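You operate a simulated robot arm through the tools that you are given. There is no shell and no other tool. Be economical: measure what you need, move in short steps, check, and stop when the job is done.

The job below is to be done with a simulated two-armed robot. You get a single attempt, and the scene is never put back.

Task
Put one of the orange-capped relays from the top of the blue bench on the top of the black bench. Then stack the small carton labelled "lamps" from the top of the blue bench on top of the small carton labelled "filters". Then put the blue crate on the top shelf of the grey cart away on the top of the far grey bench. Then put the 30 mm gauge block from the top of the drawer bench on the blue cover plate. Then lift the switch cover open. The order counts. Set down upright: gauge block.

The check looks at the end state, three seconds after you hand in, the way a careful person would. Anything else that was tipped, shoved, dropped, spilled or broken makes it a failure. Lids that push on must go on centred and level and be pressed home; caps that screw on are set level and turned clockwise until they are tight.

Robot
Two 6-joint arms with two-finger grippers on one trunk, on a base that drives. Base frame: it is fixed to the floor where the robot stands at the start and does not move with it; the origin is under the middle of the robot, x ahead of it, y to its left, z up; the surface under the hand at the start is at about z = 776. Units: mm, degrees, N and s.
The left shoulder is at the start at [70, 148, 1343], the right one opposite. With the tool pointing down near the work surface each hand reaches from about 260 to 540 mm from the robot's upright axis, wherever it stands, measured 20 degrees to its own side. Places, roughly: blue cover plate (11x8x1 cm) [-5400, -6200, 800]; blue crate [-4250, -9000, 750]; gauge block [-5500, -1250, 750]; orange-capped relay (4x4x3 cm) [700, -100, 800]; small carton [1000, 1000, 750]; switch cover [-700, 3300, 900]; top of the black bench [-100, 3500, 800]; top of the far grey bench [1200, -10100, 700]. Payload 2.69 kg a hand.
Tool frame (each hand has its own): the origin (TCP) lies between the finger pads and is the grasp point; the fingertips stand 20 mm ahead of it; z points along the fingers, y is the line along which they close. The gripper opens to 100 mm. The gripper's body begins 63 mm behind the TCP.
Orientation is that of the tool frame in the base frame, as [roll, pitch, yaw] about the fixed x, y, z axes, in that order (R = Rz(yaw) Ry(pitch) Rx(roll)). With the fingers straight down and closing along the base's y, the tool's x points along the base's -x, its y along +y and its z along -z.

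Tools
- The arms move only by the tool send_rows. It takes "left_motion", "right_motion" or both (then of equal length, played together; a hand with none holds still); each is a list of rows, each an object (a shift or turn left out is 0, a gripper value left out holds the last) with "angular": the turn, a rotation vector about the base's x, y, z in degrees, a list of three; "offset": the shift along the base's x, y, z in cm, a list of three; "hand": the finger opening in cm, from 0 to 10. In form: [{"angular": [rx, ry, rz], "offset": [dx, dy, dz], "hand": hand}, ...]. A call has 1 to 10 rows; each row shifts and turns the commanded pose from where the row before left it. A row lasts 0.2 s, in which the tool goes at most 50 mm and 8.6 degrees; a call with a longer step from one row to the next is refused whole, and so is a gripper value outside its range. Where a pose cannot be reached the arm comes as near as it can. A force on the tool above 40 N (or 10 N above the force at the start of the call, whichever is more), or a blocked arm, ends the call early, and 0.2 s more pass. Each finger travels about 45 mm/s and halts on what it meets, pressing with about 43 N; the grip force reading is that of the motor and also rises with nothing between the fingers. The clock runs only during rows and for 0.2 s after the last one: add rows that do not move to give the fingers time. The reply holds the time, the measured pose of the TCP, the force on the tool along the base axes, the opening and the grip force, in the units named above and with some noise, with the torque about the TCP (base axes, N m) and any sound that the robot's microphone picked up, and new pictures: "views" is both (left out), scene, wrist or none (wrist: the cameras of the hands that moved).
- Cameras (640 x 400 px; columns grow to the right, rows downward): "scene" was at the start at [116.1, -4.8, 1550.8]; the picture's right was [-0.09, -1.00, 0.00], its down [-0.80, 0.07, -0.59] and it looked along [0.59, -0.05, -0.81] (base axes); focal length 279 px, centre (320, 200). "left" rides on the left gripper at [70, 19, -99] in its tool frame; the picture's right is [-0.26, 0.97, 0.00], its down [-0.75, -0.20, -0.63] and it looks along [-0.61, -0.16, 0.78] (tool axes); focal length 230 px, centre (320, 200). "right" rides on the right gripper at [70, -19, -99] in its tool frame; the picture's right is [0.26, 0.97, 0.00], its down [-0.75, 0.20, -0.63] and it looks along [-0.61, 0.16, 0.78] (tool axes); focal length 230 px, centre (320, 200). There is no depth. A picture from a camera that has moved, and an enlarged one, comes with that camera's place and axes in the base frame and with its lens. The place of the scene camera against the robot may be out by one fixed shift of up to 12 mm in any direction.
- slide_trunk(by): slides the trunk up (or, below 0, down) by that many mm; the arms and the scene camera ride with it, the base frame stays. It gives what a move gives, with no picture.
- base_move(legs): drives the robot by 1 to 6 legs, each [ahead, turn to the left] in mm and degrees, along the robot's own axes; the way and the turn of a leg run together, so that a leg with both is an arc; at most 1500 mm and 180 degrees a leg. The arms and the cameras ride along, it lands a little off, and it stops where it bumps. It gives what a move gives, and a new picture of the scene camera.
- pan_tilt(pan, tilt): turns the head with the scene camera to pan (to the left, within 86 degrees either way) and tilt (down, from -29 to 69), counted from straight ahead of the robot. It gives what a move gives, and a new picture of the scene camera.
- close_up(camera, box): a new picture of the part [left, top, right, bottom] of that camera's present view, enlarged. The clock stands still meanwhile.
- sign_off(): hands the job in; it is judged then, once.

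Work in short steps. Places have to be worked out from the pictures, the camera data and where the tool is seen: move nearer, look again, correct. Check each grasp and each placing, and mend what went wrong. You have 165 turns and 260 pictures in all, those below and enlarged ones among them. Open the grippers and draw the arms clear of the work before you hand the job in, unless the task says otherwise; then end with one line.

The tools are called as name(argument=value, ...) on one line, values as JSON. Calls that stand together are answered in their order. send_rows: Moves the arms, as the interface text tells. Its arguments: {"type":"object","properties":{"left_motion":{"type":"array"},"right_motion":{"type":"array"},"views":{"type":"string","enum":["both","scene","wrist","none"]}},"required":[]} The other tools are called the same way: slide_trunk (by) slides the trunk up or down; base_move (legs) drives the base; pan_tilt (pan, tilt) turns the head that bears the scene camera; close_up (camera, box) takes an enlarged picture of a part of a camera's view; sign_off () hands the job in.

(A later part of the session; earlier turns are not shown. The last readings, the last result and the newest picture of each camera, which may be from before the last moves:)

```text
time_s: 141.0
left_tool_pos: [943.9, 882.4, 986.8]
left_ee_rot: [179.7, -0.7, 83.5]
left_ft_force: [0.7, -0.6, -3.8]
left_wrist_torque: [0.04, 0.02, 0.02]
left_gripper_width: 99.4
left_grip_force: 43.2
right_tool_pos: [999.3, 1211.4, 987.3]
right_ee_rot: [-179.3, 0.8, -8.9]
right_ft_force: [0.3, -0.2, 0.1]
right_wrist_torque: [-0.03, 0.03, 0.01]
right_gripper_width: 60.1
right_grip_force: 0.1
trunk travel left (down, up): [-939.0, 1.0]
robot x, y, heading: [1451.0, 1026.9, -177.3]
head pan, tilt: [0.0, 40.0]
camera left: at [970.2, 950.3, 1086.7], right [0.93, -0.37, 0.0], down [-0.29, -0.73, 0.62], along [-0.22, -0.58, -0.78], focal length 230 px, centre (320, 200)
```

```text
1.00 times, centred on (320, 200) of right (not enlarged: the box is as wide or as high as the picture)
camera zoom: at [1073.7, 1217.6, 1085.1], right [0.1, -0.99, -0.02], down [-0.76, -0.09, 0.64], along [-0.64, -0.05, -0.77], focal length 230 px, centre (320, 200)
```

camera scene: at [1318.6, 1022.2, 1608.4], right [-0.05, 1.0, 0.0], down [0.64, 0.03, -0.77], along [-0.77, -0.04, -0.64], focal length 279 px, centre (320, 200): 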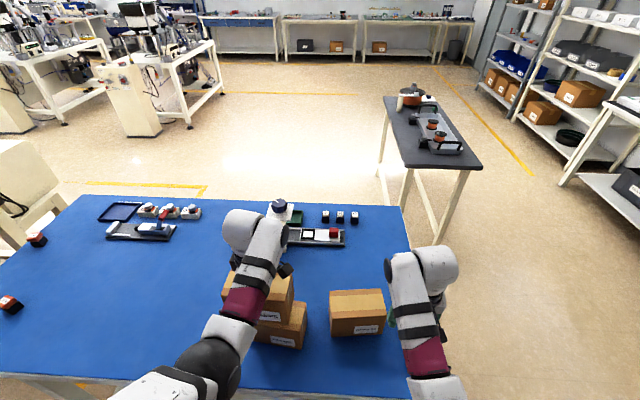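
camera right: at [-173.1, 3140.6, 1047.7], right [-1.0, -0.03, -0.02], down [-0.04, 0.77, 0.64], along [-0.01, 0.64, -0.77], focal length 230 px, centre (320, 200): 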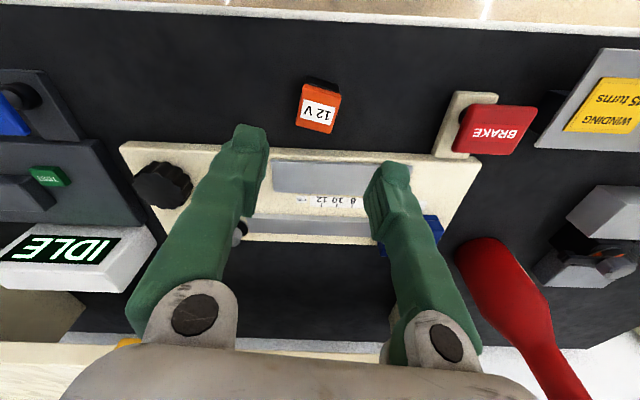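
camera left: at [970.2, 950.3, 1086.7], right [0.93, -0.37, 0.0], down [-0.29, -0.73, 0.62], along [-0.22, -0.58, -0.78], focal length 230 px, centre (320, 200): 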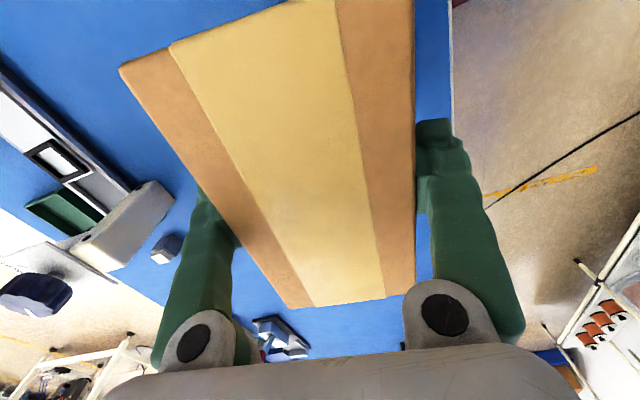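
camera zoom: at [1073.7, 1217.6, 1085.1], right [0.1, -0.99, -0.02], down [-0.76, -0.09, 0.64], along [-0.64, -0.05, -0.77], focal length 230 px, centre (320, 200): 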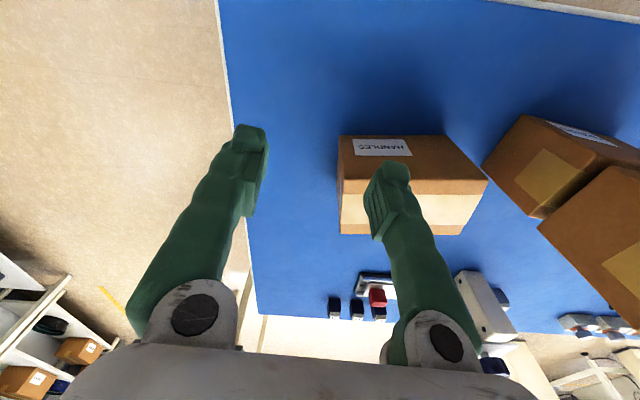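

Aligned. Lower the last ~11 mm in small steps to contact.

send_rows(left_motion=[{"offset": [0.2, 0, -0.5]}, {"offset": [0, 0, -0.3]}, {"offset": [0, 0, -0.2]}, {"offset": [0, 0, -0.2]}, {"offset": [0, 0, 0]}], views="none")

close_up(camera="scene", box=[220, 240, 340, 370])

```text
time_s: 142.2
left_tool_pos: [944.9, 884.6, 975.8]
left_ee_rot: [179.7, -0.4, 83.5]
left_ft_force: [0.2, -0.7, 1.1]
left_wrist_torque: [-0.29, 0.24, -0.01]
left_gripper_width: 99.3
left_grip_force: 43.2
right_tool_pos: [1000.7, 1211.8, 988.1]
right_ee_rot: [-179.4, 0.9, -8.9]
right_ft_force: [0.6, -0.5, 0.0]
right_wrist_torque: [0.01, 0.02, -0.03]
right_gripper_width: 60.0
right_grip_force: 0.1
trunk travel left (down, up): [-939.0, 1.0]
robot x, y, heading: [1454.0, 1028.6, -177.1]
head pan, tilt: [0.0, 40.0]
```

```text
3.08 times, centred on (280, 305) of scene
camera zoom: at [1312.0, 1022.2, 1607.8], right [-0.05, 1.0, 0.0], down [0.64, 0.03, -0.77], along [-0.77, -0.04, -0.64], focal length 859 px, centre (443, -123)
```

zoom: 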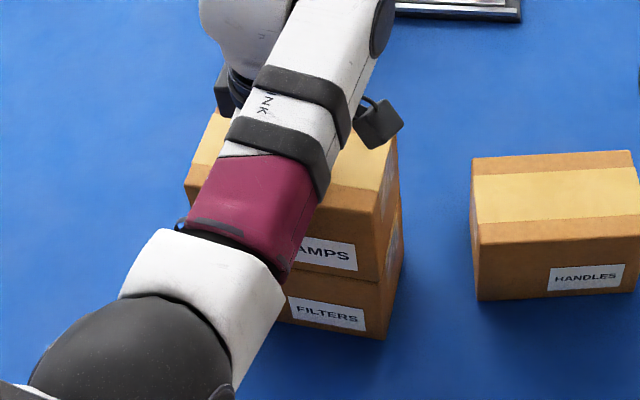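

The weight now rests on the filters carton and the stack is aligned. Next, turn the right hand so it closes along x (yaw −81°), open, at its present place.

send_rows(right_motion=[{"angular": [0, 0, -8.1], "hand": 10}, {"angular": [0, 0, -8.1]}, {"angular": [0, 0, -8.1]}, {"angular": [0, 0, -8.1]}, {"angular": [0, 0, -8.1]}, {"angular": [0, 0, -8.1]}, {"angular": [0, 0, -8.1]}, {"angular": [0, 0, -8.1]}, {"angular": [0, 0, -8.1]}, {"angular": [0, 0, -8.1]}], views="none")

send_rows(right_motion=[{"angular": [-8, 0, 0]}, {"angular": [-8, 0, 0]}, {"angular": [-8, 0, 0]}, {"angular": [-8, 0, 0]}, {"angular": [-8, 0, 0]}, {"angular": [-8, 0, 0]}, {"angular": [-8, 0, 0]}, {"angular": [-8, 0, 0]}, {"angular": [-8, 0, 0]}, {"angular": [0, 0, 0]}], views="both")

```text
time_s: 144.4
left_tool_pos: [945.2, 884.4, 975.6]
left_ee_rot: [179.7, -0.5, 83.5]
left_ft_force: [-0.9, -0.5, 3.0]
left_wrist_torque: [-0.46, 0.45, -0.12]
left_gripper_width: 99.2
left_grip_force: 43.0
right_tool_pos: [1000.3, 1211.4, 987.2]
right_ee_rot: [-179.2, 0.7, -90.1]
right_ft_force: [-0.4, 0.0, -0.7]
right_wrist_torque: [-0.02, 0.01, -0.01]
right_gripper_width: 99.8
right_grip_force: 0.0
trunk travel left (down, up): [-939.0, 1.0]
robot x, y, heading: [1458.0, 1032.7, -177.0]
head pan, tilt: [0.0, 40.0]
```

```text
time_s: 146.6
left_tool_pos: [946.3, 884.6, 975.6]
left_ee_rot: [179.7, -0.6, 83.5]
left_ft_force: [-0.1, 0.4, 2.7]
left_wrist_torque: [0.05, 0.2, 0.03]
left_gripper_width: 99.2
left_grip_force: 43.2
right_tool_pos: [1001.9, 1211.9, 988.2]
right_ee_rot: [-179.7, -71.2, -89.6]
right_ft_force: [0.2, -0.4, -0.9]
right_wrist_torque: [0.0, -0.03, -0.01]
right_gripper_width: 99.9
right_grip_force: 0.0
trunk travel left (down, up): [-939.0, 1.0]
robot x, y, heading: [1453.3, 1024.3, -176.9]
head pan, tilt: [0.0, 40.0]
camera scene: at [1312.4, 1022.4, 1607.8], right [-0.05, 1.0, 0.0], down [0.64, 0.03, -0.77], along [-0.77, -0.04, -0.64], focal length 279 px, centre (320, 200)
camera right: at [1019.0, 1283.6, 1085.3], right [-0.97, -0.09, 0.24], down [-0.21, 0.83, -0.51], along [-0.15, -0.54, -0.83], focal length 230 px, centre (320, 200)
```

scene: 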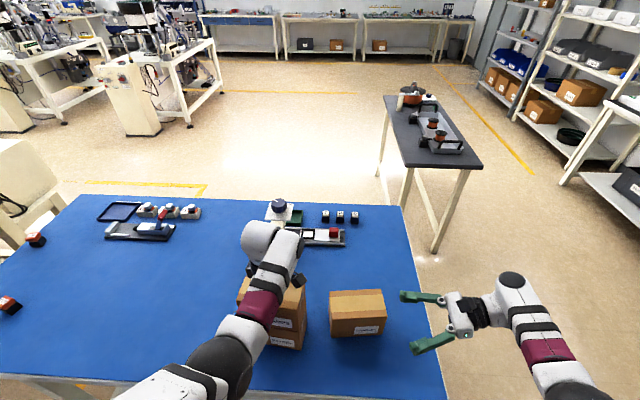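
right: 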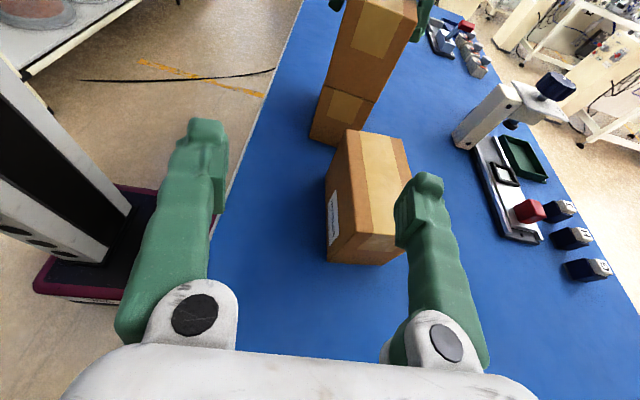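

The side-on pose works. Enlarge the right view of the stack to place the grip.

close_up(camera="right", box=[280, 0, 480, 160])

```text
2.50 times, centred on (380, 80) of right
camera zoom: at [1019.0, 1283.6, 1085.3], right [-0.97, -0.09, 0.24], down [-0.21, 0.83, -0.51], along [-0.15, -0.54, -0.83], focal length 575 px, centre (170, 500)
```

zoom: 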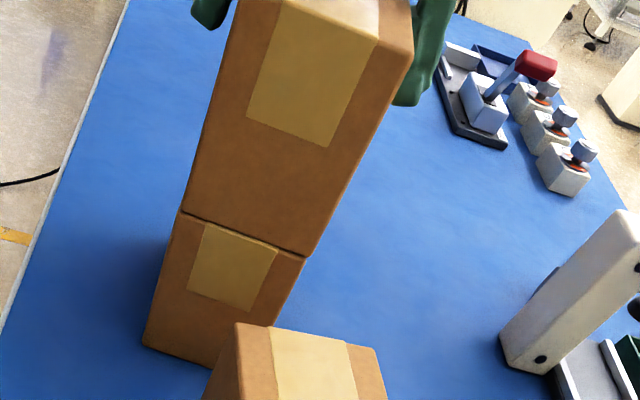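

Box end is x 916–996 at y≈955 (80 mm wide, so the left hand is indeed wedged by its finger bases). Move the right hand toward it, stopping ~40 mm short with tips, aligned to −96° yaw.

send_rows(right_motion=[{"angular": [0, 0, -3.3], "offset": [-1.0, -3, -0.8]}, {"angular": [0, 0, -3.2], "offset": [-1.0, -3, -0.9]}, {"offset": [-1.0, -3, -0.9]}, {"offset": [-1.0, -3, -0.9]}, {"offset": [-0.7, -3, -0.8]}, {"offset": [0, -3, 0]}, {"offset": [0, 0, 0]}], views="wrist")

```text
time_s: 148.2
left_tool_pos: [946.9, 883.7, 974.5]
left_ee_rot: [179.8, -0.5, 83.5]
left_ft_force: [-0.1, -0.3, 1.0]
left_wrist_torque: [0.27, -0.03, -0.04]
left_gripper_width: 99.0
left_grip_force: 43.4
right_tool_pos: [954.4, 1030.8, 944.7]
right_ee_rot: [-179.6, -71.2, -96.1]
right_ft_force: [0.4, -0.1, -0.1]
right_wrist_torque: [-0.02, -0.02, -0.02]
right_gripper_width: 99.9
right_grip_force: 0.0
trunk travel left (down, up): [-939.0, 1.0]
robot x, y, heading: [1456.1, 1026.6, -177.2]
head pan, tilt: [0.0, 40.0]
camera right: at [980.5, 1099.8, 1042.8], right [-0.97, 0.01, 0.24], down [-0.11, 0.85, -0.51], along [-0.21, -0.52, -0.83], focal length 230 px, centre (320, 200)
```

right: 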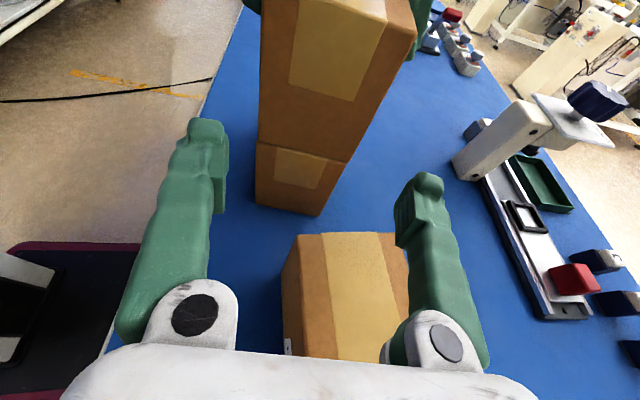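

Aim correction: the box end centre is at x≈958. Shift +11 mm in x, then advance 78 mm so the tips overlap the carton end by ~20 mm.

send_rows(right_motion=[{"offset": [1.1, 0, 0]}, {"offset": [-0.27, -2.0, 0]}, {"offset": [-0.2, -2.0, 0]}, {"offset": [-0.2, -2.0, 0]}, {"offset": [-0.15, -1.6, 0]}, {"offset": [0, 0, 0]}], views="both")

```text
time_s: 149.6
left_tool_pos: [945.7, 883.8, 974.8]
left_ee_rot: [179.8, -0.5, 83.4]
left_ft_force: [0.3, -1.0, -0.1]
left_wrist_torque: [-0.03, 0.04, -0.02]
left_gripper_width: 99.3
left_grip_force: 43.1
right_tool_pos: [957.3, 960.5, 948.7]
right_ee_rot: [-179.7, -71.1, -96.4]
right_ft_force: [-0.5, 0.6, -0.4]
right_wrist_torque: [0.04, 0.02, -0.01]
right_gripper_width: 100.0
right_grip_force: 0.0
right hand out of reach, approached as far as the arm can: row 4
trunk travel left (down, up): [-939.0, 1.0]
robot x, y, heading: [1453.5, 1025.4, -177.1]
head pan, tilt: [0.0, 40.0]
camera scene: at [1312.0, 1022.0, 1607.8], right [-0.05, 1.0, 0.0], down [0.64, 0.03, -0.77], along [-0.77, -0.04, -0.64], focal length 279 px, centre (320, 200)
camera right: at [983.8, 1029.9, 1046.7], right [-0.97, 0.02, 0.24], down [-0.11, 0.86, -0.51], along [-0.22, -0.52, -0.83], focal length 230 px, centre (320, 200)
```

scene: 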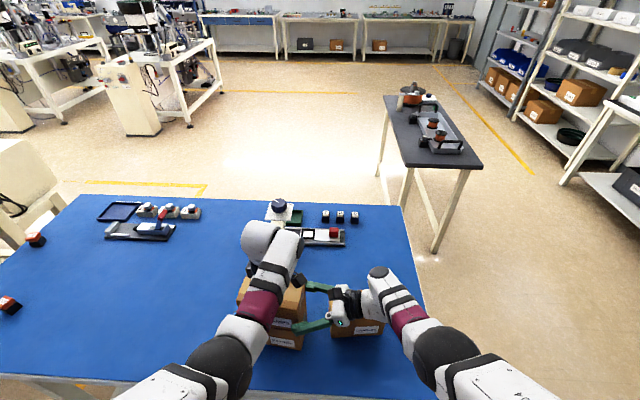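
right: 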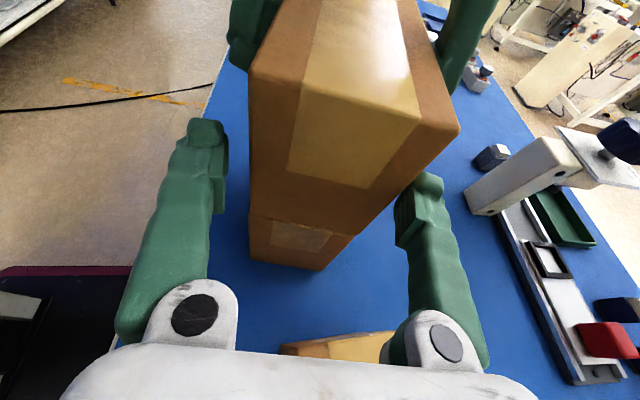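

The tips overlap the end by ~13 mm, straddling evenly. Close the right gripper on the box end.

send_rows(right_motion=[{"hand": 7.2}, {"hand": 7.2}, {"hand": 7.2}, {"hand": 7.2}], views="wrist")

```text
time_s: 150.6
left_tool_pos: [946.1, 884.3, 976.1]
left_ee_rot: [179.6, -0.5, 83.5]
left_ft_force: [21.9, -4.3, 15.4]
left_wrist_torque: [0.39, 0.47, -1.98]
left_gripper_width: 99.3
left_grip_force: 43.5
right_tool_pos: [956.4, 962.7, 949.7]
right_ee_rot: [179.6, -71.0, -95.8]
right_ft_force: [-25.8, 2.8, -3.1]
right_wrist_torque: [0.0, -0.33, -0.02]
right_gripper_width: 84.3
right_grip_force: 42.7
trunk travel left (down, up): [-939.0, 1.0]
robot x, y, heading: [1452.0, 1028.5, -176.9]
head pan, tilt: [0.0, 40.0]
camera right: at [982.9, 1030.8, 1047.2], right [-0.97, 0.02, 0.25], down [-0.11, 0.86, -0.5], along [-0.22, -0.51, -0.83], focal length 230 px, centre (320, 200)
```

right: 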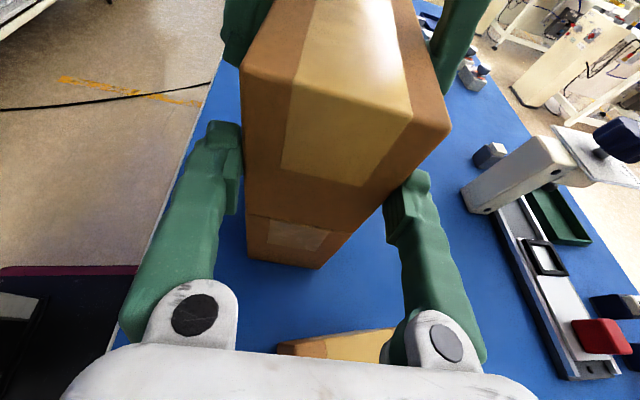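

Right pads hold it at 84.3 mm. Now open the left fully, relax the side load, and slide the left hand out along −y.

send_rows(left_motion=[{"hand": 10}, {"hand": 10}, {"offset": [-0.05, -0.5, 0]}, {"offset": [-0.1, -1, 0]}, {"offset": [-0.1, -1, 0]}, {"offset": [0, 0, 0]}], right_motion=[{"offset": [-0.2, 0, 0]}, {"offset": [0, 0, 0]}, {"offset": [0, 0, 0]}, {"offset": [0, 0, 0]}, {"offset": [0, 0, 0]}, {"offset": [0, 0, 0]}], views="wrist")

```text
time_s: 151.7
left_tool_pos: [946.1, 874.1, 975.0]
left_ee_rot: [179.6, -1.6, 82.8]
left_ft_force: [2.2, -2.2, 3.4]
left_wrist_torque: [0.08, 0.38, -0.41]
left_gripper_width: 100.6
left_grip_force: 0.3
right_tool_pos: [957.9, 955.6, 950.8]
right_ee_rot: [-179.8, -71.5, -96.2]
right_ft_force: [-3.0, 0.0, -0.4]
right_wrist_torque: [-0.48, -0.22, 0.35]
right_gripper_width: 84.1
right_grip_force: 42.9
right hand out of reach, approached as far as the arm can: row 1
trunk travel left (down, up): [-939.0, 1.0]
robot x, y, heading: [1452.8, 1027.0, -177.4]
head pan, tilt: [0.0, 40.0]
stopped in row 5 (left hand): the force on the tool passed its limit at 43 N (the readings are from after the stop); the commanded pose is now the measured one
camera right: at [984.6, 1026.1, 1049.0], right [-0.97, 0.02, 0.24], down [-0.11, 0.85, -0.51], along [-0.22, -0.52, -0.82], focal length 230 px, centre (320, 200)
camera left: at [972.9, 939.5, 1077.1], right [0.93, -0.38, 0.0], down [-0.3, -0.74, 0.61], along [-0.23, -0.56, -0.79], focal length 230 px, centre (320, 200)
```

right: 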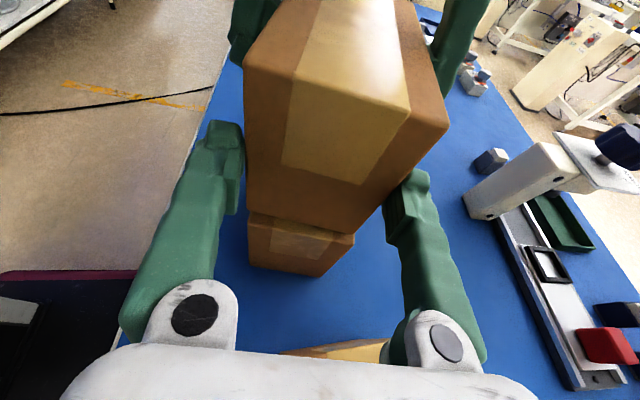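
left: 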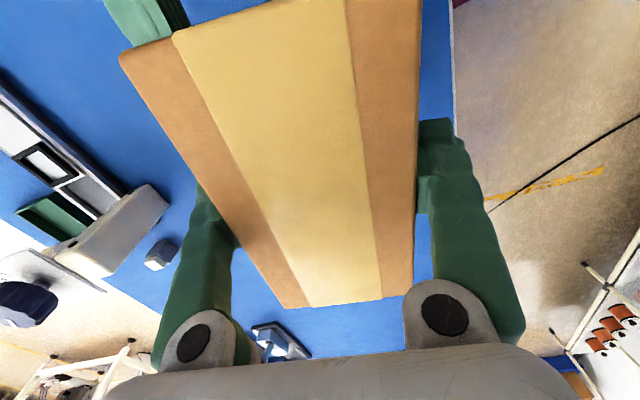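

Sideways friction is too high (43 N); pulling up along the wedge should need less. With the right hand holding the end, rotate the left hand (its +y side rising) while lifting a little.

send_rows(left_motion=[{"offset": [0, 0.2, 0], "hand": 10}, {"angular": [4, -0.4, 0], "offset": [0, 0, 0.2]}, {"angular": [4, -0.4, 0], "offset": [0, 0, 0.3]}, {"angular": [-4, 0.4, 0], "offset": [0, 0, 0.3]}, {"angular": [-4, 0.4, 0], "offset": [0, 0, 0.3]}, {"offset": [0, 0, 0.3]}, {"offset": [0, 0, 0]}], views="both")

```text
time_s: 153.3
left_tool_pos: [945.2, 876.9, 986.1]
left_ee_rot: [179.2, -1.8, 82.9]
left_ft_force: [7.4, 8.6, -25.5]
left_wrist_torque: [-0.36, 0.35, -0.49]
left_gripper_width: 100.4
left_grip_force: 0.6
right_tool_pos: [956.3, 953.9, 954.6]
right_ee_rot: [-179.8, -72.0, -96.2]
right_ft_force: [-7.8, -7.8, 22.2]
right_wrist_torque: [-0.98, -0.39, -0.01]
right_gripper_width: 84.1
right_grip_force: 42.9
trunk travel left (down, up): [-939.0, 1.0]
robot x, y, heading: [1456.4, 1028.5, -176.9]
head pan, tilt: [0.0, 40.0]
camera scene: at [1311.0, 1021.0, 1607.6], right [-0.05, 1.0, 0.0], down [0.64, 0.03, -0.77], along [-0.76, -0.04, -0.64], focal length 279 px, centre (320, 200)
camera left: at [971.9, 941.7, 1089.3], right [0.93, -0.38, 0.01], down [-0.3, -0.74, 0.6], along [-0.22, -0.56, -0.8], focal length 230 px, centre (320, 200)
```

scene: 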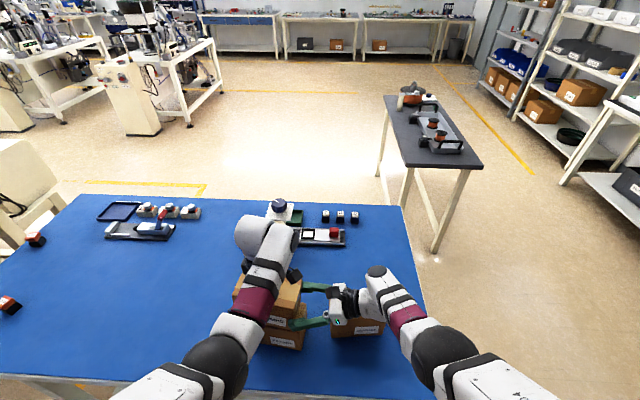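
left: 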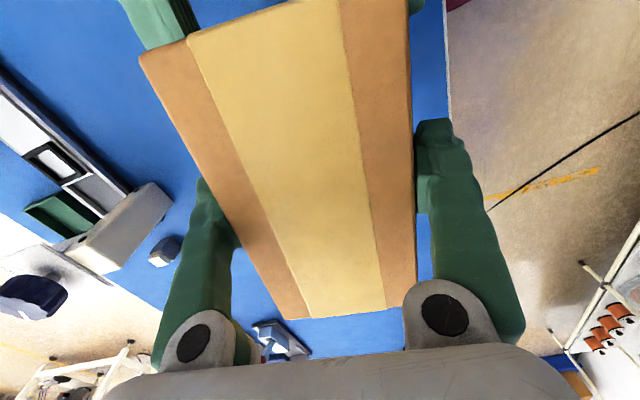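

The carton has begun to turn within the left fingers (25 N pull). Keep pulling up gradually with the right hand pulling slightly down.

send_rows(left_motion=[{"offset": [0, 0, 0.3]}, {"offset": [0, 0, 0.3]}, {"offset": [0, 0, 0.3]}, {"offset": [0, 0, 0.3]}, {"offset": [0, 0, 0]}], right_motion=[{"offset": [0, 0, -0.3]}, {"offset": [0, 0, -0.2]}, {"offset": [0, 0, 0]}, {"offset": [0, 0, 0]}, {"offset": [0, 0, 0]}], views="wrist")

```text
time_s: 154.5
left_tool_pos: [944.2, 875.5, 1001.6]
left_ee_rot: [179.7, -1.4, 83.0]
left_ft_force: [0.3, -0.5, 0.4]
left_wrist_torque: [0.08, 0.03, 0.02]
left_gripper_width: 100.0
left_grip_force: 0.0
right_tool_pos: [959.3, 959.4, 944.1]
right_ee_rot: [-179.1, -71.0, -97.1]
right_ft_force: [-1.2, 1.3, -4.7]
right_wrist_torque: [0.28, -0.03, -0.02]
right_gripper_width: 84.2
right_grip_force: 42.7
trunk travel left (down, up): [-939.0, 1.0]
robot x, y, heading: [1454.7, 1028.4, -177.2]
head pan, tilt: [0.0, 40.0]
camera right: at [985.5, 1028.7, 1043.5], right [-0.97, 0.02, 0.24], down [-0.1, 0.86, -0.51], along [-0.22, -0.52, -0.83], focal length 230 px, centre (320, 200)
camera left: at [971.1, 940.4, 1103.3], right [0.93, -0.37, 0.0], down [-0.3, -0.73, 0.61], along [-0.23, -0.57, -0.79], focal length 230 px, centre (320, 200)
```

right: 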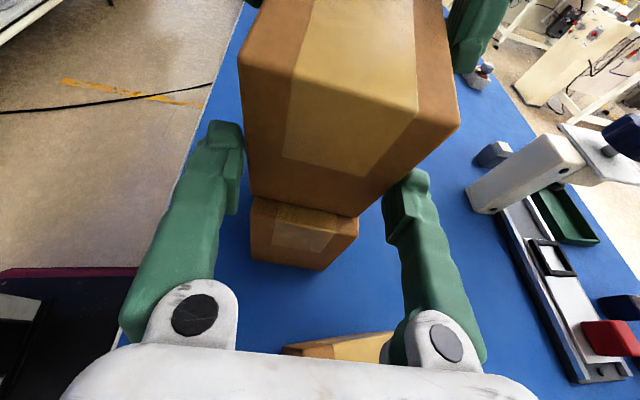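
left: 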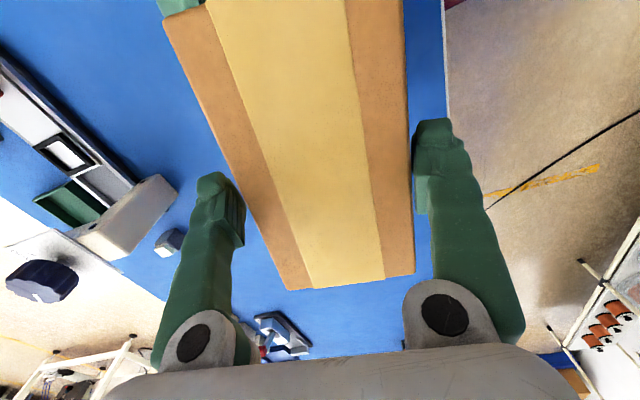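

Freed. Lift the left hand straight up clear.

send_rows(left_motion=[{"offset": [-0.2, 0, 0.8]}, {"offset": [0, 0, 1.5]}, {"offset": [0, 0, 2]}, {"offset": [0, 0, 0]}], views="wrist")

close_up(camera="scene", box=[200, 230, 400, 370])

```text
time_s: 155.5
left_tool_pos: [943.0, 876.6, 1044.0]
left_ee_rot: [179.5, -1.6, 83.0]
left_ft_force: [0.0, 0.1, -0.7]
left_wrist_torque: [-0.01, -0.01, -0.01]
left_gripper_width: 99.8
left_grip_force: 0.0
right_tool_pos: [957.2, 958.1, 948.7]
right_ee_rot: [-179.7, -71.3, -96.4]
right_ft_force: [-0.4, -0.6, -4.4]
right_wrist_torque: [0.28, -0.04, 0.01]
right_gripper_width: 83.8
right_grip_force: 42.7
trunk travel left (down, up): [-939.0, 1.0]
robot x, y, heading: [1457.8, 1028.4, -177.1]
head pan, tilt: [0.0, 40.0]
camera left: at [969.4, 942.3, 1146.0], right [0.93, -0.37, 0.0], down [-0.3, -0.74, 0.61], along [-0.23, -0.56, -0.8], focal length 230 px, centre (320, 200)
```

left: 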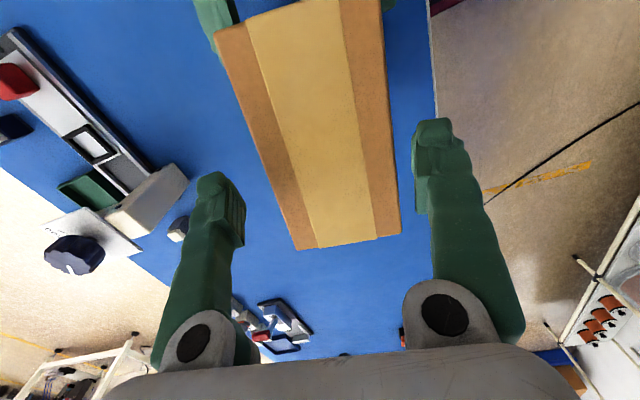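

```text
2.86 times, centred on (300, 300) of scene
camera zoom: at [1311.1, 1021.6, 1607.6], right [-0.05, 1.0, 0.0], down [0.64, 0.03, -0.77], along [-0.76, -0.04, -0.64], focal length 797 px, centre (377, -86)
```

zoom: 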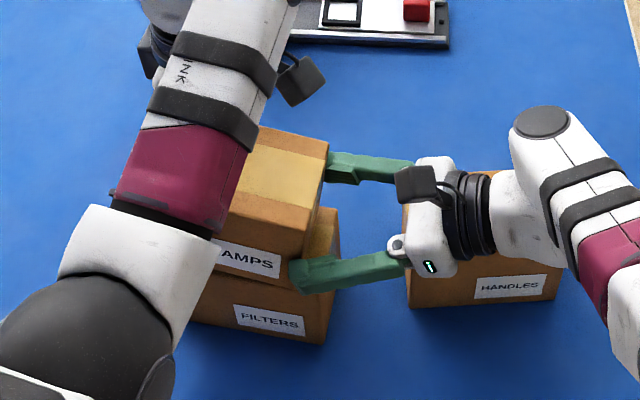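

The right hand now carries the lamps carton; I check how it sits relative to filters from the right camera.

close_up(camera="right", box=[220, 0, 480, 280])

```text
1.43 times, centred on (350, 140) of right
camera zoom: at [984.7, 1026.2, 1046.2], right [-0.97, 0.02, 0.24], down [-0.11, 0.85, -0.51], along [-0.22, -0.52, -0.82], focal length 329 px, centre (277, 286)
```

zoom: 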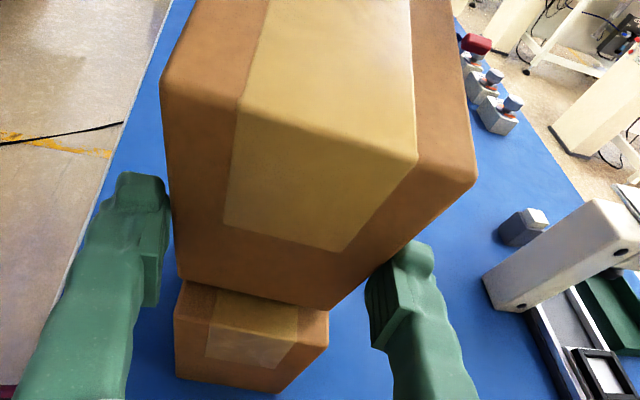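

Lamps sits ~15 mm too far −y. Lift 5 mm with the right, shift +14 mm in y, set down.

send_rows(right_motion=[{"offset": [0, 0, 0.5]}, {"offset": [0.1, 0.7, 0]}, {"offset": [0.05, 0.7, 0]}, {"offset": [0, 0, -0.3]}, {"offset": [0, 0, -0.3]}, {"offset": [0, 0, 0]}], views="none")

close_up(camera="right", box=[220, 0, 480, 280])

```text
time_s: 156.9
left_tool_pos: [943.4, 876.5, 1044.7]
left_ee_rot: [179.6, -1.6, 83.0]
left_ft_force: [-0.6, -0.8, -0.1]
left_wrist_torque: [0.0, -0.01, 0.02]
left_gripper_width: 100.2
left_grip_force: 0.0
right_tool_pos: [959.2, 971.2, 945.4]
right_ee_rot: [-179.7, -71.5, -96.3]
right_ft_force: [0.2, -0.4, -3.0]
right_wrist_torque: [0.32, -0.04, 0.01]
right_gripper_width: 84.0
right_grip_force: 43.0
trunk travel left (down, up): [-939.0, 1.0]
robot x, y, heading: [1453.4, 1027.3, -177.1]
head pan, tilt: [0.0, 40.0]
```

```text
1.43 times, centred on (350, 140) of right
camera zoom: at [985.8, 1040.4, 1043.1], right [-0.97, 0.02, 0.24], down [-0.11, 0.85, -0.51], along [-0.22, -0.52, -0.82], focal length 329 px, centre (277, 286)
```

zoom: 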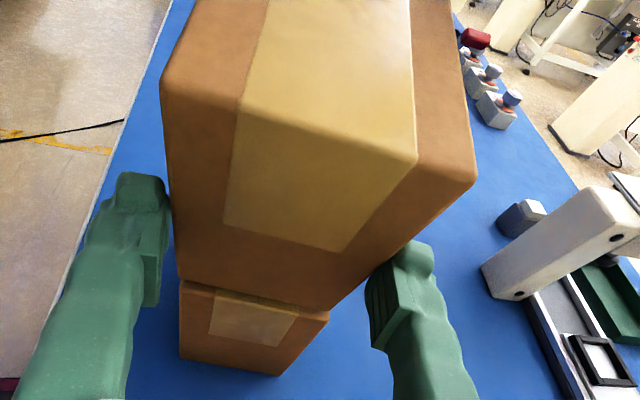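

Aligned now. Lower a few mm more until the weight transfers.

send_rows(right_motion=[{"offset": [0, 0, -0.2]}, {"offset": [0, 0, -0.2]}, {"offset": [0, 0, -0.2]}, {"offset": [0, 0, 0]}], views="none")

```text
time_s: 157.9
left_tool_pos: [943.0, 877.8, 1045.1]
left_ee_rot: [179.5, -1.6, 82.9]
left_ft_force: [0.7, 0.0, 0.5]
left_wrist_torque: [-0.01, 0.01, 0.0]
left_gripper_width: 99.8
left_grip_force: 0.1
right_tool_pos: [959.8, 972.8, 945.9]
right_ee_rot: [-179.5, -71.5, -96.4]
right_ft_force: [-0.7, 0.2, -2.7]
right_wrist_torque: [0.29, -0.02, 0.0]
right_gripper_width: 83.8
right_grip_force: 43.1
right hand out of reach, approached as far as the arm can: row 2
trunk travel left (down, up): [-939.0, 1.0]
robot x, y, heading: [1451.9, 1026.7, -177.0]
head pan, tilt: [0.0, 40.0]
```

The arm can't go lower in this pose; slide the trunk down 4 mm instead.

slide_trunk(by=-4)

close_up(camera="right", box=[220, 0, 480, 280])

```text
time_s: 158.4
left_tool_pos: [944.2, 878.0, 1041.1]
left_ee_rot: [179.6, -1.5, 82.9]
left_ft_force: [0.2, 0.0, 0.2]
left_wrist_torque: [0.02, -0.01, 0.01]
left_gripper_width: 100.1
left_grip_force: 0.1
right_tool_pos: [959.4, 971.8, 944.4]
right_ee_rot: [179.7, -71.8, -95.7]
right_ft_force: [-2.8, 1.5, 13.1]
right_wrist_torque: [0.01, -0.05, -0.05]
right_gripper_width: 83.7
right_grip_force: 42.4
trunk travel left (down, up): [-935.0, 5.0]
robot x, y, heading: [1454.5, 1026.9, -177.1]
head pan, tilt: [0.0, 40.0]
```

```text
1.43 times, centred on (350, 140) of right
camera zoom: at [986.6, 1042.2, 1041.3], right [-0.97, 0.02, 0.25], down [-0.11, 0.85, -0.52], along [-0.22, -0.53, -0.82], focal length 329 px, centre (277, 286)
```

zoom: 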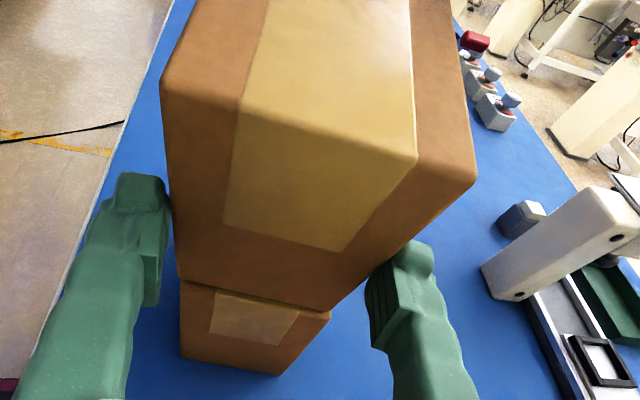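

Resting with 13 N press. Ease +2 mm, then open the right gripper slowly.

slide_trunk(by=2)

send_rows(right_motion=[{"hand": 8.8}, {"hand": 9.2}, {"hand": 9.6}, {"hand": 10}, {"hand": 10}], views="wrist")

```text
time_s: 158.9
left_tool_pos: [943.7, 876.4, 1043.8]
left_ee_rot: [179.5, -1.5, 82.9]
left_ft_force: [0.5, -0.5, 0.6]
left_wrist_torque: [-0.02, 0.01, 0.02]
left_gripper_width: 100.1
left_grip_force: 0.0
right_tool_pos: [960.6, 972.8, 945.6]
right_ee_rot: [179.9, -71.6, -95.8]
right_ft_force: [-5.3, -0.2, 10.5]
right_wrist_torque: [0.01, 0.37, -0.12]
right_gripper_width: 84.1
right_grip_force: 43.3
trunk travel left (down, up): [-937.0, 3.0]
robot x, y, heading: [1458.6, 1031.4, -177.0]
head pan, tilt: [0.0, 40.0]
```

```text
time_s: 160.1
left_tool_pos: [943.6, 877.4, 1043.4]
left_ee_rot: [179.5, -1.6, 83.0]
left_ft_force: [-0.7, 0.2, -0.3]
left_wrist_torque: [-0.01, 0.01, -0.01]
left_gripper_width: 100.0
left_grip_force: 0.1
right_tool_pos: [960.1, 971.5, 943.6]
right_ee_rot: [-179.8, -71.6, -96.3]
right_ft_force: [0.0, 0.6, 0.4]
right_wrist_torque: [-0.04, 0.0, 0.0]
right_gripper_width: 100.2
right_grip_force: 0.1
trunk travel left (down, up): [-937.0, 3.0]
robot x, y, heading: [1454.7, 1026.3, -177.3]
head pan, tilt: [0.0, 40.0]
camera right: at [986.6, 1042.0, 1040.9], right [-0.97, 0.02, 0.24], down [-0.11, 0.85, -0.51], along [-0.22, -0.52, -0.82], focal length 230 px, centre (320, 200)
```

right: 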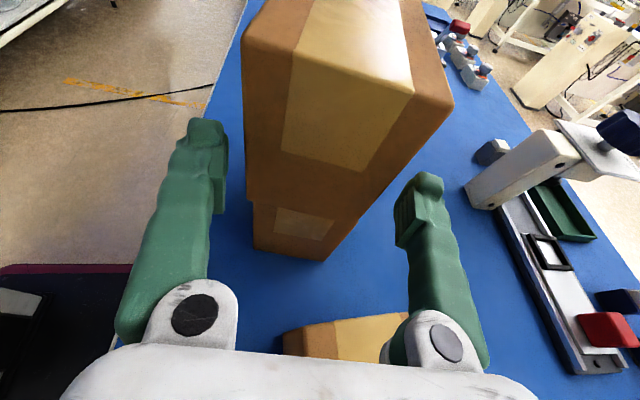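

The lamps carton stands on filters. Withdraw the right hand along +y and raise the left.

send_rows(right_motion=[{"offset": [0.2, 2, 0]}, {"offset": [0.4, 4, 0]}, {"offset": [0.4, 4.5, 0]}, {"offset": [0.4, 4.5, 0]}, {"offset": [0.4, 4.5, 1]}, {"offset": [0.4, 4.0, 2]}, {"offset": [0, 0, 0]}], left_motion=[{"offset": [0, 0, 1]}, {"offset": [0, 0, 1]}, {"offset": [0, 0, 1]}, {"offset": [0, 0, 0]}, {"offset": [0, 0, 0]}, {"offset": [0, 0, 0]}, {"offset": [0, 0, 0]}], views="scene")

close_up(camera="right", box=[220, 0, 520, 200])

```text
time_s: 161.7
left_tool_pos: [936.5, 878.4, 1065.8]
left_ee_rot: [179.5, -1.6, 82.9]
left_ft_force: [0.1, 0.5, 0.6]
left_wrist_torque: [-0.01, 0.0, 0.0]
left_gripper_width: 100.3
left_grip_force: 0.1
left hand out of reach, approached as far as the arm can: row 3
right_tool_pos: [978.9, 1209.4, 975.4]
right_ee_rot: [-179.5, -71.6, -96.3]
right_ft_force: [-0.8, -0.4, 0.0]
right_wrist_torque: [0.03, -0.01, 0.0]
right_gripper_width: 100.3
right_grip_force: 0.1
trunk travel left (down, up): [-937.0, 3.0]
robot x, y, heading: [1458.4, 1025.5, -177.1]
head pan, tilt: [0.0, 40.0]
camera scene: at [1311.8, 1021.7, 1605.7], right [-0.05, 1.0, 0.0], down [0.64, 0.03, -0.77], along [-0.76, -0.04, -0.64], focal length 279 px, centre (320, 200)
```

scene: 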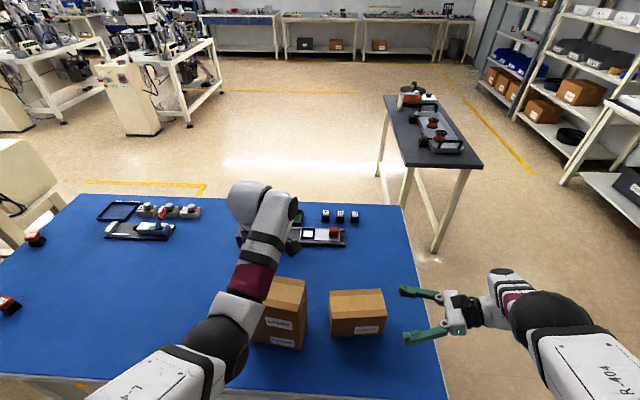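

```text
2.00 times, centred on (370, 100) of right
camera zoom: at [1004.4, 1279.5, 1072.1], right [-0.97, 0.02, 0.24], down [-0.11, 0.85, -0.51], along [-0.22, -0.53, -0.82], focal length 460 px, centre (220, 400)
```

zoom: 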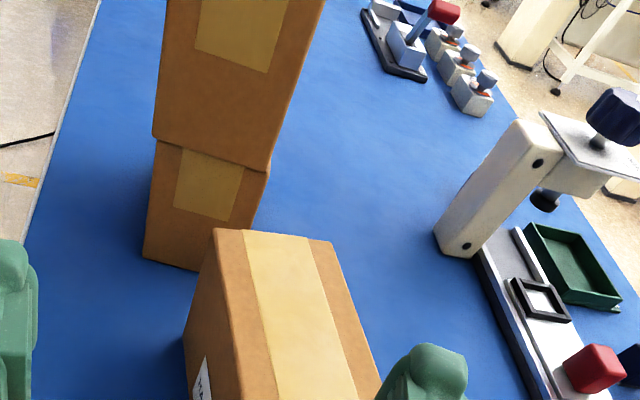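

The stack stands square. Back off and restore both arms to the downward carrying pose.

base_move(legs=[[-260, 0]])

send_rows(right_motion=[{"angular": [8, 0, 0]}, {"angular": [8, 0, 0]}, {"angular": [8, 0, 0]}, {"angular": [8, 0, 0]}, {"angular": [8, 0, 0]}, {"angular": [8, 0, 0]}, {"angular": [8, 0, 0]}, {"angular": [8, 0, 0]}, {"angular": [7.5, 0, 0]}, {"angular": [0, 0, 6]}], left_motion=[{"angular": [0, 0, -8]}, {"angular": [0, 0, -8]}, {"angular": [0, 0, -8]}, {"angular": [0, 0, -8]}, {"angular": [0, 0, -8]}, {"angular": [0, 0, -8]}, {"angular": [0, 0, -8]}, {"angular": [0, 0, -8]}, {"angular": [0, 0, -8]}, {"angular": [0, 0, -8]}], views="none")

send_rows(right_motion=[{"angular": [0, 0, 8]}, {"angular": [0, 0, 8]}, {"angular": [0, 0, 8]}, {"angular": [0, 0, 8]}, {"angular": [0, 0, 8]}, {"angular": [0, 0, 8]}, {"angular": [0, 0, 8]}, {"angular": [0, 0, 8]}, {"angular": [0, 0, 8]}, {"angular": [0, 0, 8]}], left_motion=[{"offset": [0, -2, -1]}, {"offset": [0, -2, -1]}, {"offset": [0, -2, -1]}, {"offset": [0, -2, -1]}, {"offset": [0, -2, -1]}, {"offset": [0, -2, -1]}, {"offset": [0, 0, -1]}, {"offset": [0, 0, 0]}, {"offset": [0, 0, 0]}, {"offset": [0, 0, 0]}], views="none")

```text
time_s: 163.6
left_tool_pos: [1190.0, 889.2, 1064.5]
left_ee_rot: [179.3, -1.7, 83.2]
left_ft_force: [-1.6, 0.5, -0.4]
left_wrist_torque: [0.04, -0.01, -0.01]
left_gripper_width: 99.9
left_grip_force: 0.1
right_tool_pos: [1229.0, 1219.7, 973.0]
right_ee_rot: [-178.9, -71.6, -96.7]
right_ft_force: [-0.5, 0.1, -0.6]
right_wrist_torque: [-0.03, -0.02, 0.01]
right_gripper_width: 100.0
right_grip_force: 0.1
trunk travel left (down, up): [-937.0, 3.0]
robot x, y, heading: [1713.3, 1040.8, -177.1]
head pan, tilt: [0.0, 40.0]
camera scene: at [1561.9, 1034.7, 1605.1], right [-0.05, 1.0, 0.0], down [0.65, 0.03, -0.76], along [-0.76, -0.04, -0.65], focal length 279 px, centre (320, 200)
```

scene: 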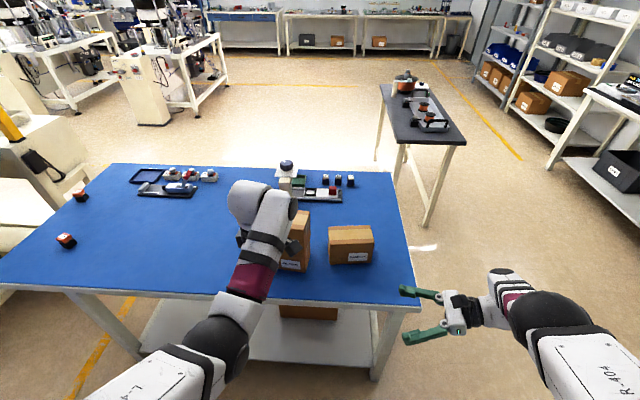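

```text
time_s: 165.8
left_tool_pos: [1194.1, 891.5, 1065.2]
left_ee_rot: [179.5, -1.6, 3.0]
left_ft_force: [-0.1, -0.4, 0.5]
left_wrist_torque: [0.01, -0.02, -0.03]
left_gripper_width: 99.9
left_grip_force: 0.1
right_tool_pos: [1143.4, 1247.3, 910.0]
right_ee_rot: [174.8, -0.2, -85.8]
right_ft_force: [0.5, 0.0, -0.8]
right_wrist_torque: [-0.01, -0.01, 0.02]
right_gripper_width: 100.1
right_grip_force: 0.1
right hand out of reach, approached as far as the arm can: row 1, 2, 3, 4, 5, 6, 7, 8
trunk travel left (down, up): [-937.0, 3.0]
robot x, y, heading: [1711.8, 1041.6, -177.1]
head pan, tilt: [0.0, 40.0]
```

```text
time_s: 168.0
left_tool_pos: [1192.2, 770.2, 995.8]
left_ee_rot: [179.5, -1.5, 3.2]
left_ft_force: [0.9, -0.3, 0.1]
left_wrist_torque: [0.01, 0.0, -0.02]
left_gripper_width: 100.0
left_grip_force: 0.1
right_tool_pos: [1155.4, 1250.5, 916.7]
right_ee_rot: [174.7, -0.2, -5.7]
right_ft_force: [0.1, 0.1, -0.7]
right_wrist_torque: [0.0, -0.01, 0.0]
right_gripper_width: 100.1
right_grip_force: 0.0
right hand out of reach, approached as far as the arm can: row 7, 10
trunk travel left (down, up): [-937.0, 3.0]
robot x, y, heading: [1707.1, 1038.1, -176.8]
head pan, tilt: [0.0, 40.0]
```

Both arms are in travel pose. Drive back along the known way: up to y≈2460, then west to x≈−1500.

base_move(legs=[[0, -93], [1420, 0], [0, 90], [1500, 0], [1500, 0], [250, 0]])

```text
time_s: 198.3
left_tool_pos: [-2074.9, 2196.7, 999.8]
left_ee_rot: [179.5, -1.1, 0.4]
left_ft_force: [-0.2, 0.2, -0.2]
left_wrist_torque: [-0.01, 0.04, 0.02]
left_gripper_width: 100.0
left_grip_force: 0.0
right_tool_pos: [-2091.2, 2679.5, 921.3]
right_ee_rot: [174.6, 0.2, -8.5]
right_ft_force: [0.7, 0.4, 0.4]
right_wrist_torque: [0.03, 0.06, 0.02]
right_gripper_width: 99.9
right_grip_force: 0.1
trunk travel left (down, up): [-937.0, 3.0]
robot x, y, heading: [-1552.5, 2440.8, -179.7]
head pan, tilt: [0.0, 40.0]
camera scene: at [-1684.5, 2441.9, 1606.7], right [-0.01, 1.0, 0.0], down [0.64, 0.0, -0.77], along [-0.77, 0.0, -0.64], focal length 279 px, centre (320, 200)
```

scene: 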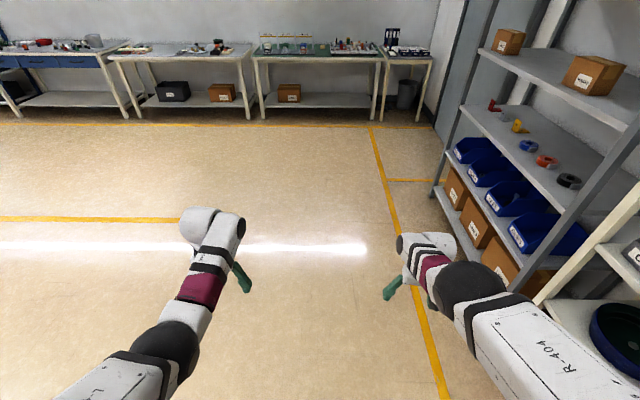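

Turn to face −y and look down the hall.

pan_tilt(pan=0, tilt=18)

base_move(legs=[[0, 90]])

```text
time_s: 199.2
left_tool_pos: [-2080.7, 2196.1, 995.8]
left_ee_rot: [179.5, -1.5, 0.4]
left_ft_force: [1.1, 0.2, 0.5]
left_wrist_torque: [0.02, 0.01, 0.01]
left_gripper_width: 100.2
left_grip_force: 0.1
right_tool_pos: [-2096.1, 2678.3, 917.4]
right_ee_rot: [174.7, -0.2, -8.6]
right_ft_force: [-0.6, 0.5, -0.8]
right_wrist_torque: [0.03, 0.0, 0.01]
right_gripper_width: 100.1
right_grip_force: 0.0
trunk travel left (down, up): [-937.0, 3.0]
robot x, y, heading: [-1549.0, 2442.9, -179.5]
head pan, tilt: [0.0, 18.0]
camera scene: at [-1702.7, 2442.1, 1640.3], right [-0.01, 1.0, 0.0], down [0.31, 0.0, -0.95], along [-0.95, -0.01, -0.31], focal length 279 px, centre (320, 200)
```

scene: 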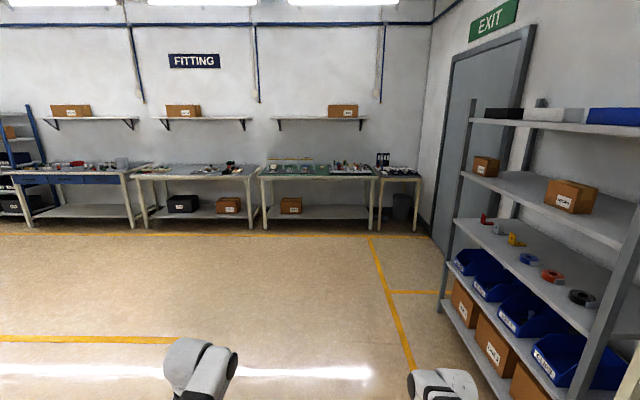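

```text
time_s: 203.5
left_tool_pos: [-1285.9, 1922.7, 997.6]
left_ee_rot: [179.5, -1.5, 92.7]
left_ft_force: [-0.1, 0.7, -0.8]
left_wrist_torque: [-0.02, 0.03, 0.04]
left_gripper_width: 100.0
left_grip_force: 0.1
right_tool_pos: [-1766.1, 1887.9, 917.6]
right_ee_rot: [174.6, -0.1, 83.8]
right_ft_force: [0.1, 0.7, -0.2]
right_wrist_torque: [-0.01, -0.01, -0.03]
right_gripper_width: 99.7
right_grip_force: 0.0
trunk travel left (down, up): [-937.0, 3.0]
robot x, y, heading: [-1554.9, 2442.7, -87.0]
head pan, tilt: [0.0, 18.0]
camera scene: at [-1553.0, 2299.4, 1640.4], right [-1.0, -0.05, 0.0], down [-0.01, 0.31, -0.95], along [0.05, -0.95, -0.31], focal length 279 px, centre (320, 200)
```

scene: 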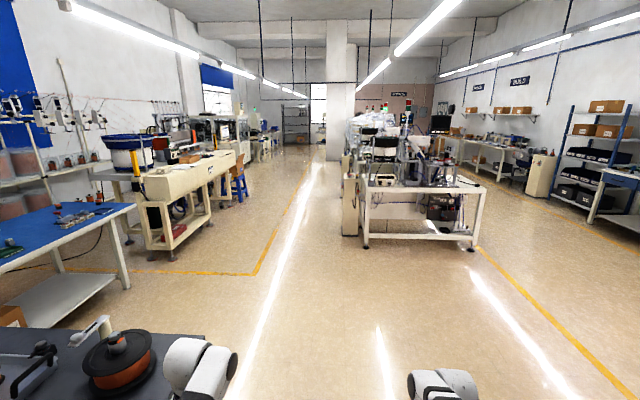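

The main corridor runs along −y between x≈−730 and −1700. Drive to about (−1200,−800), then on along it.

base_move(legs=[[0, 3], [1500, 0], [1500, 0], [250, 0], [0, -6], [1500, 0]])

```text
time_s: 227.3
left_tool_pos: [-1154.4, -2819.6, 998.6]
left_ee_rot: [179.5, -1.6, 87.2]
left_ft_force: [0.4, 0.1, 0.1]
left_wrist_torque: [0.01, -0.02, -0.03]
left_gripper_width: 100.3
left_grip_force: 0.0
right_tool_pos: [-1637.7, -2808.3, 917.9]
right_ee_rot: [174.7, 0.0, 78.0]
right_ft_force: [0.2, -0.8, 0.7]
right_wrist_torque: [0.01, -0.02, 0.0]
right_gripper_width: 100.2
right_grip_force: 0.0
trunk travel left (down, up): [-937.0, 3.0]
robot x, y, heading: [-1372.0, -2278.4, -92.9]
head pan, tilt: [0.0, 18.0]
camera scene: at [-1384.0, -2418.6, 1640.5], right [-1.0, 0.05, 0.0], down [0.02, 0.31, -0.95], along [-0.05, -0.95, -0.31], focal length 279 px, centre (320, 200)
```

scene: 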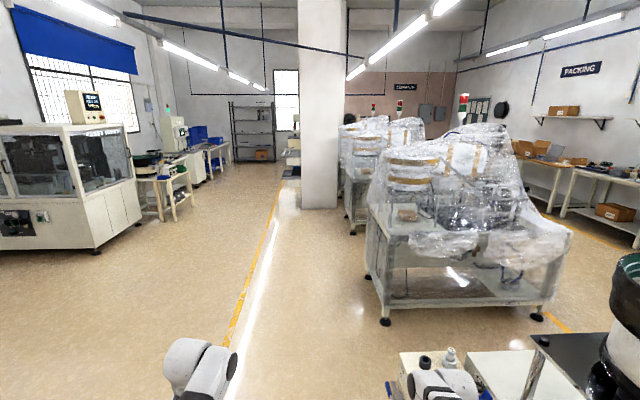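

Ahead: wrapped pallets on the right (x<−2000) and a column at y≈−7050, x −1310…−2020. Shift a bit left and continue to y≈−5950, then look right.

base_move(legs=[[0, 9], [1500, 0], [1500, 0], [700, 0]])

pan_tilt(pan=-45, tilt=18)

```text
time_s: 245.8
left_tool_pos: [-717.5, -6446.1, 998.1]
left_ee_rot: [179.5, -1.4, 96.0]
left_ft_force: [0.0, 0.7, -1.1]
left_wrist_torque: [0.0, -0.05, 0.02]
left_gripper_width: 100.0
left_grip_force: 0.2
right_tool_pos: [-1196.2, -6508.1, 917.4]
right_ee_rot: [174.7, 0.0, 86.8]
right_ft_force: [0.0, -0.1, 0.3]
right_wrist_torque: [0.01, 0.06, 0.0]
right_gripper_width: 100.1
right_grip_force: 0.0
trunk travel left (down, up): [-937.0, 3.0]
robot x, y, heading: [-1013.8, -5945.9, -84.1]
head pan, tilt: [0.0, 18.0]
camera scene: at [-1004.5, -6082.4, 1640.6], right [-0.99, -0.1, 0.0], down [-0.03, 0.31, -0.95], along [0.1, -0.95, -0.31], focal length 279 px, centre (320, 200)
```

scene: 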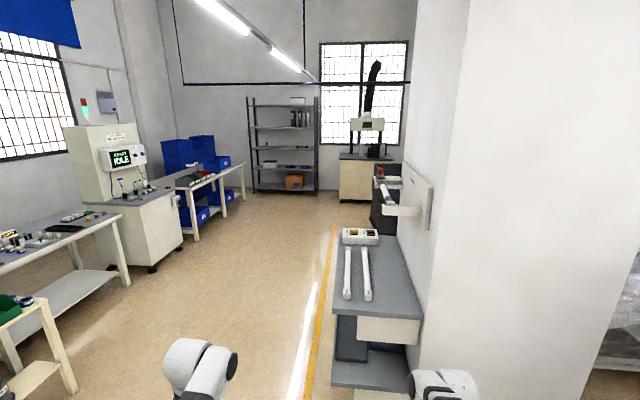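

```text
time_s: 246.9
left_tool_pos: [-718.2, -6446.4, 996.3]
left_ee_rot: [179.5, -1.5, 95.9]
left_ft_force: [-0.2, 0.0, -0.9]
left_wrist_torque: [-0.01, 0.04, 0.02]
left_gripper_width: 100.1
left_grip_force: 0.0
right_tool_pos: [-1196.0, -6506.9, 917.6]
right_ee_rot: [174.7, -0.1, 86.8]
right_ft_force: [0.1, 0.1, 0.1]
right_wrist_torque: [0.02, -0.01, 0.01]
right_gripper_width: 100.0
right_grip_force: 0.1
trunk travel left (down, up): [-937.0, 3.0]
robot x, y, heading: [-1011.5, -5942.1, -84.2]
head pan, tilt: [-45.0, 18.0]
camera scene: at [-1072.6, -6063.6, 1640.4], right [-0.78, 0.63, 0.0], down [0.2, 0.24, -0.95], along [-0.6, -0.74, -0.31], focal length 279 px, centre (320, 200)
```

scene: 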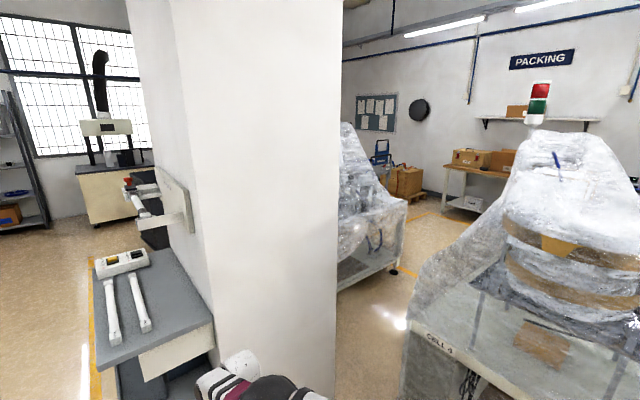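

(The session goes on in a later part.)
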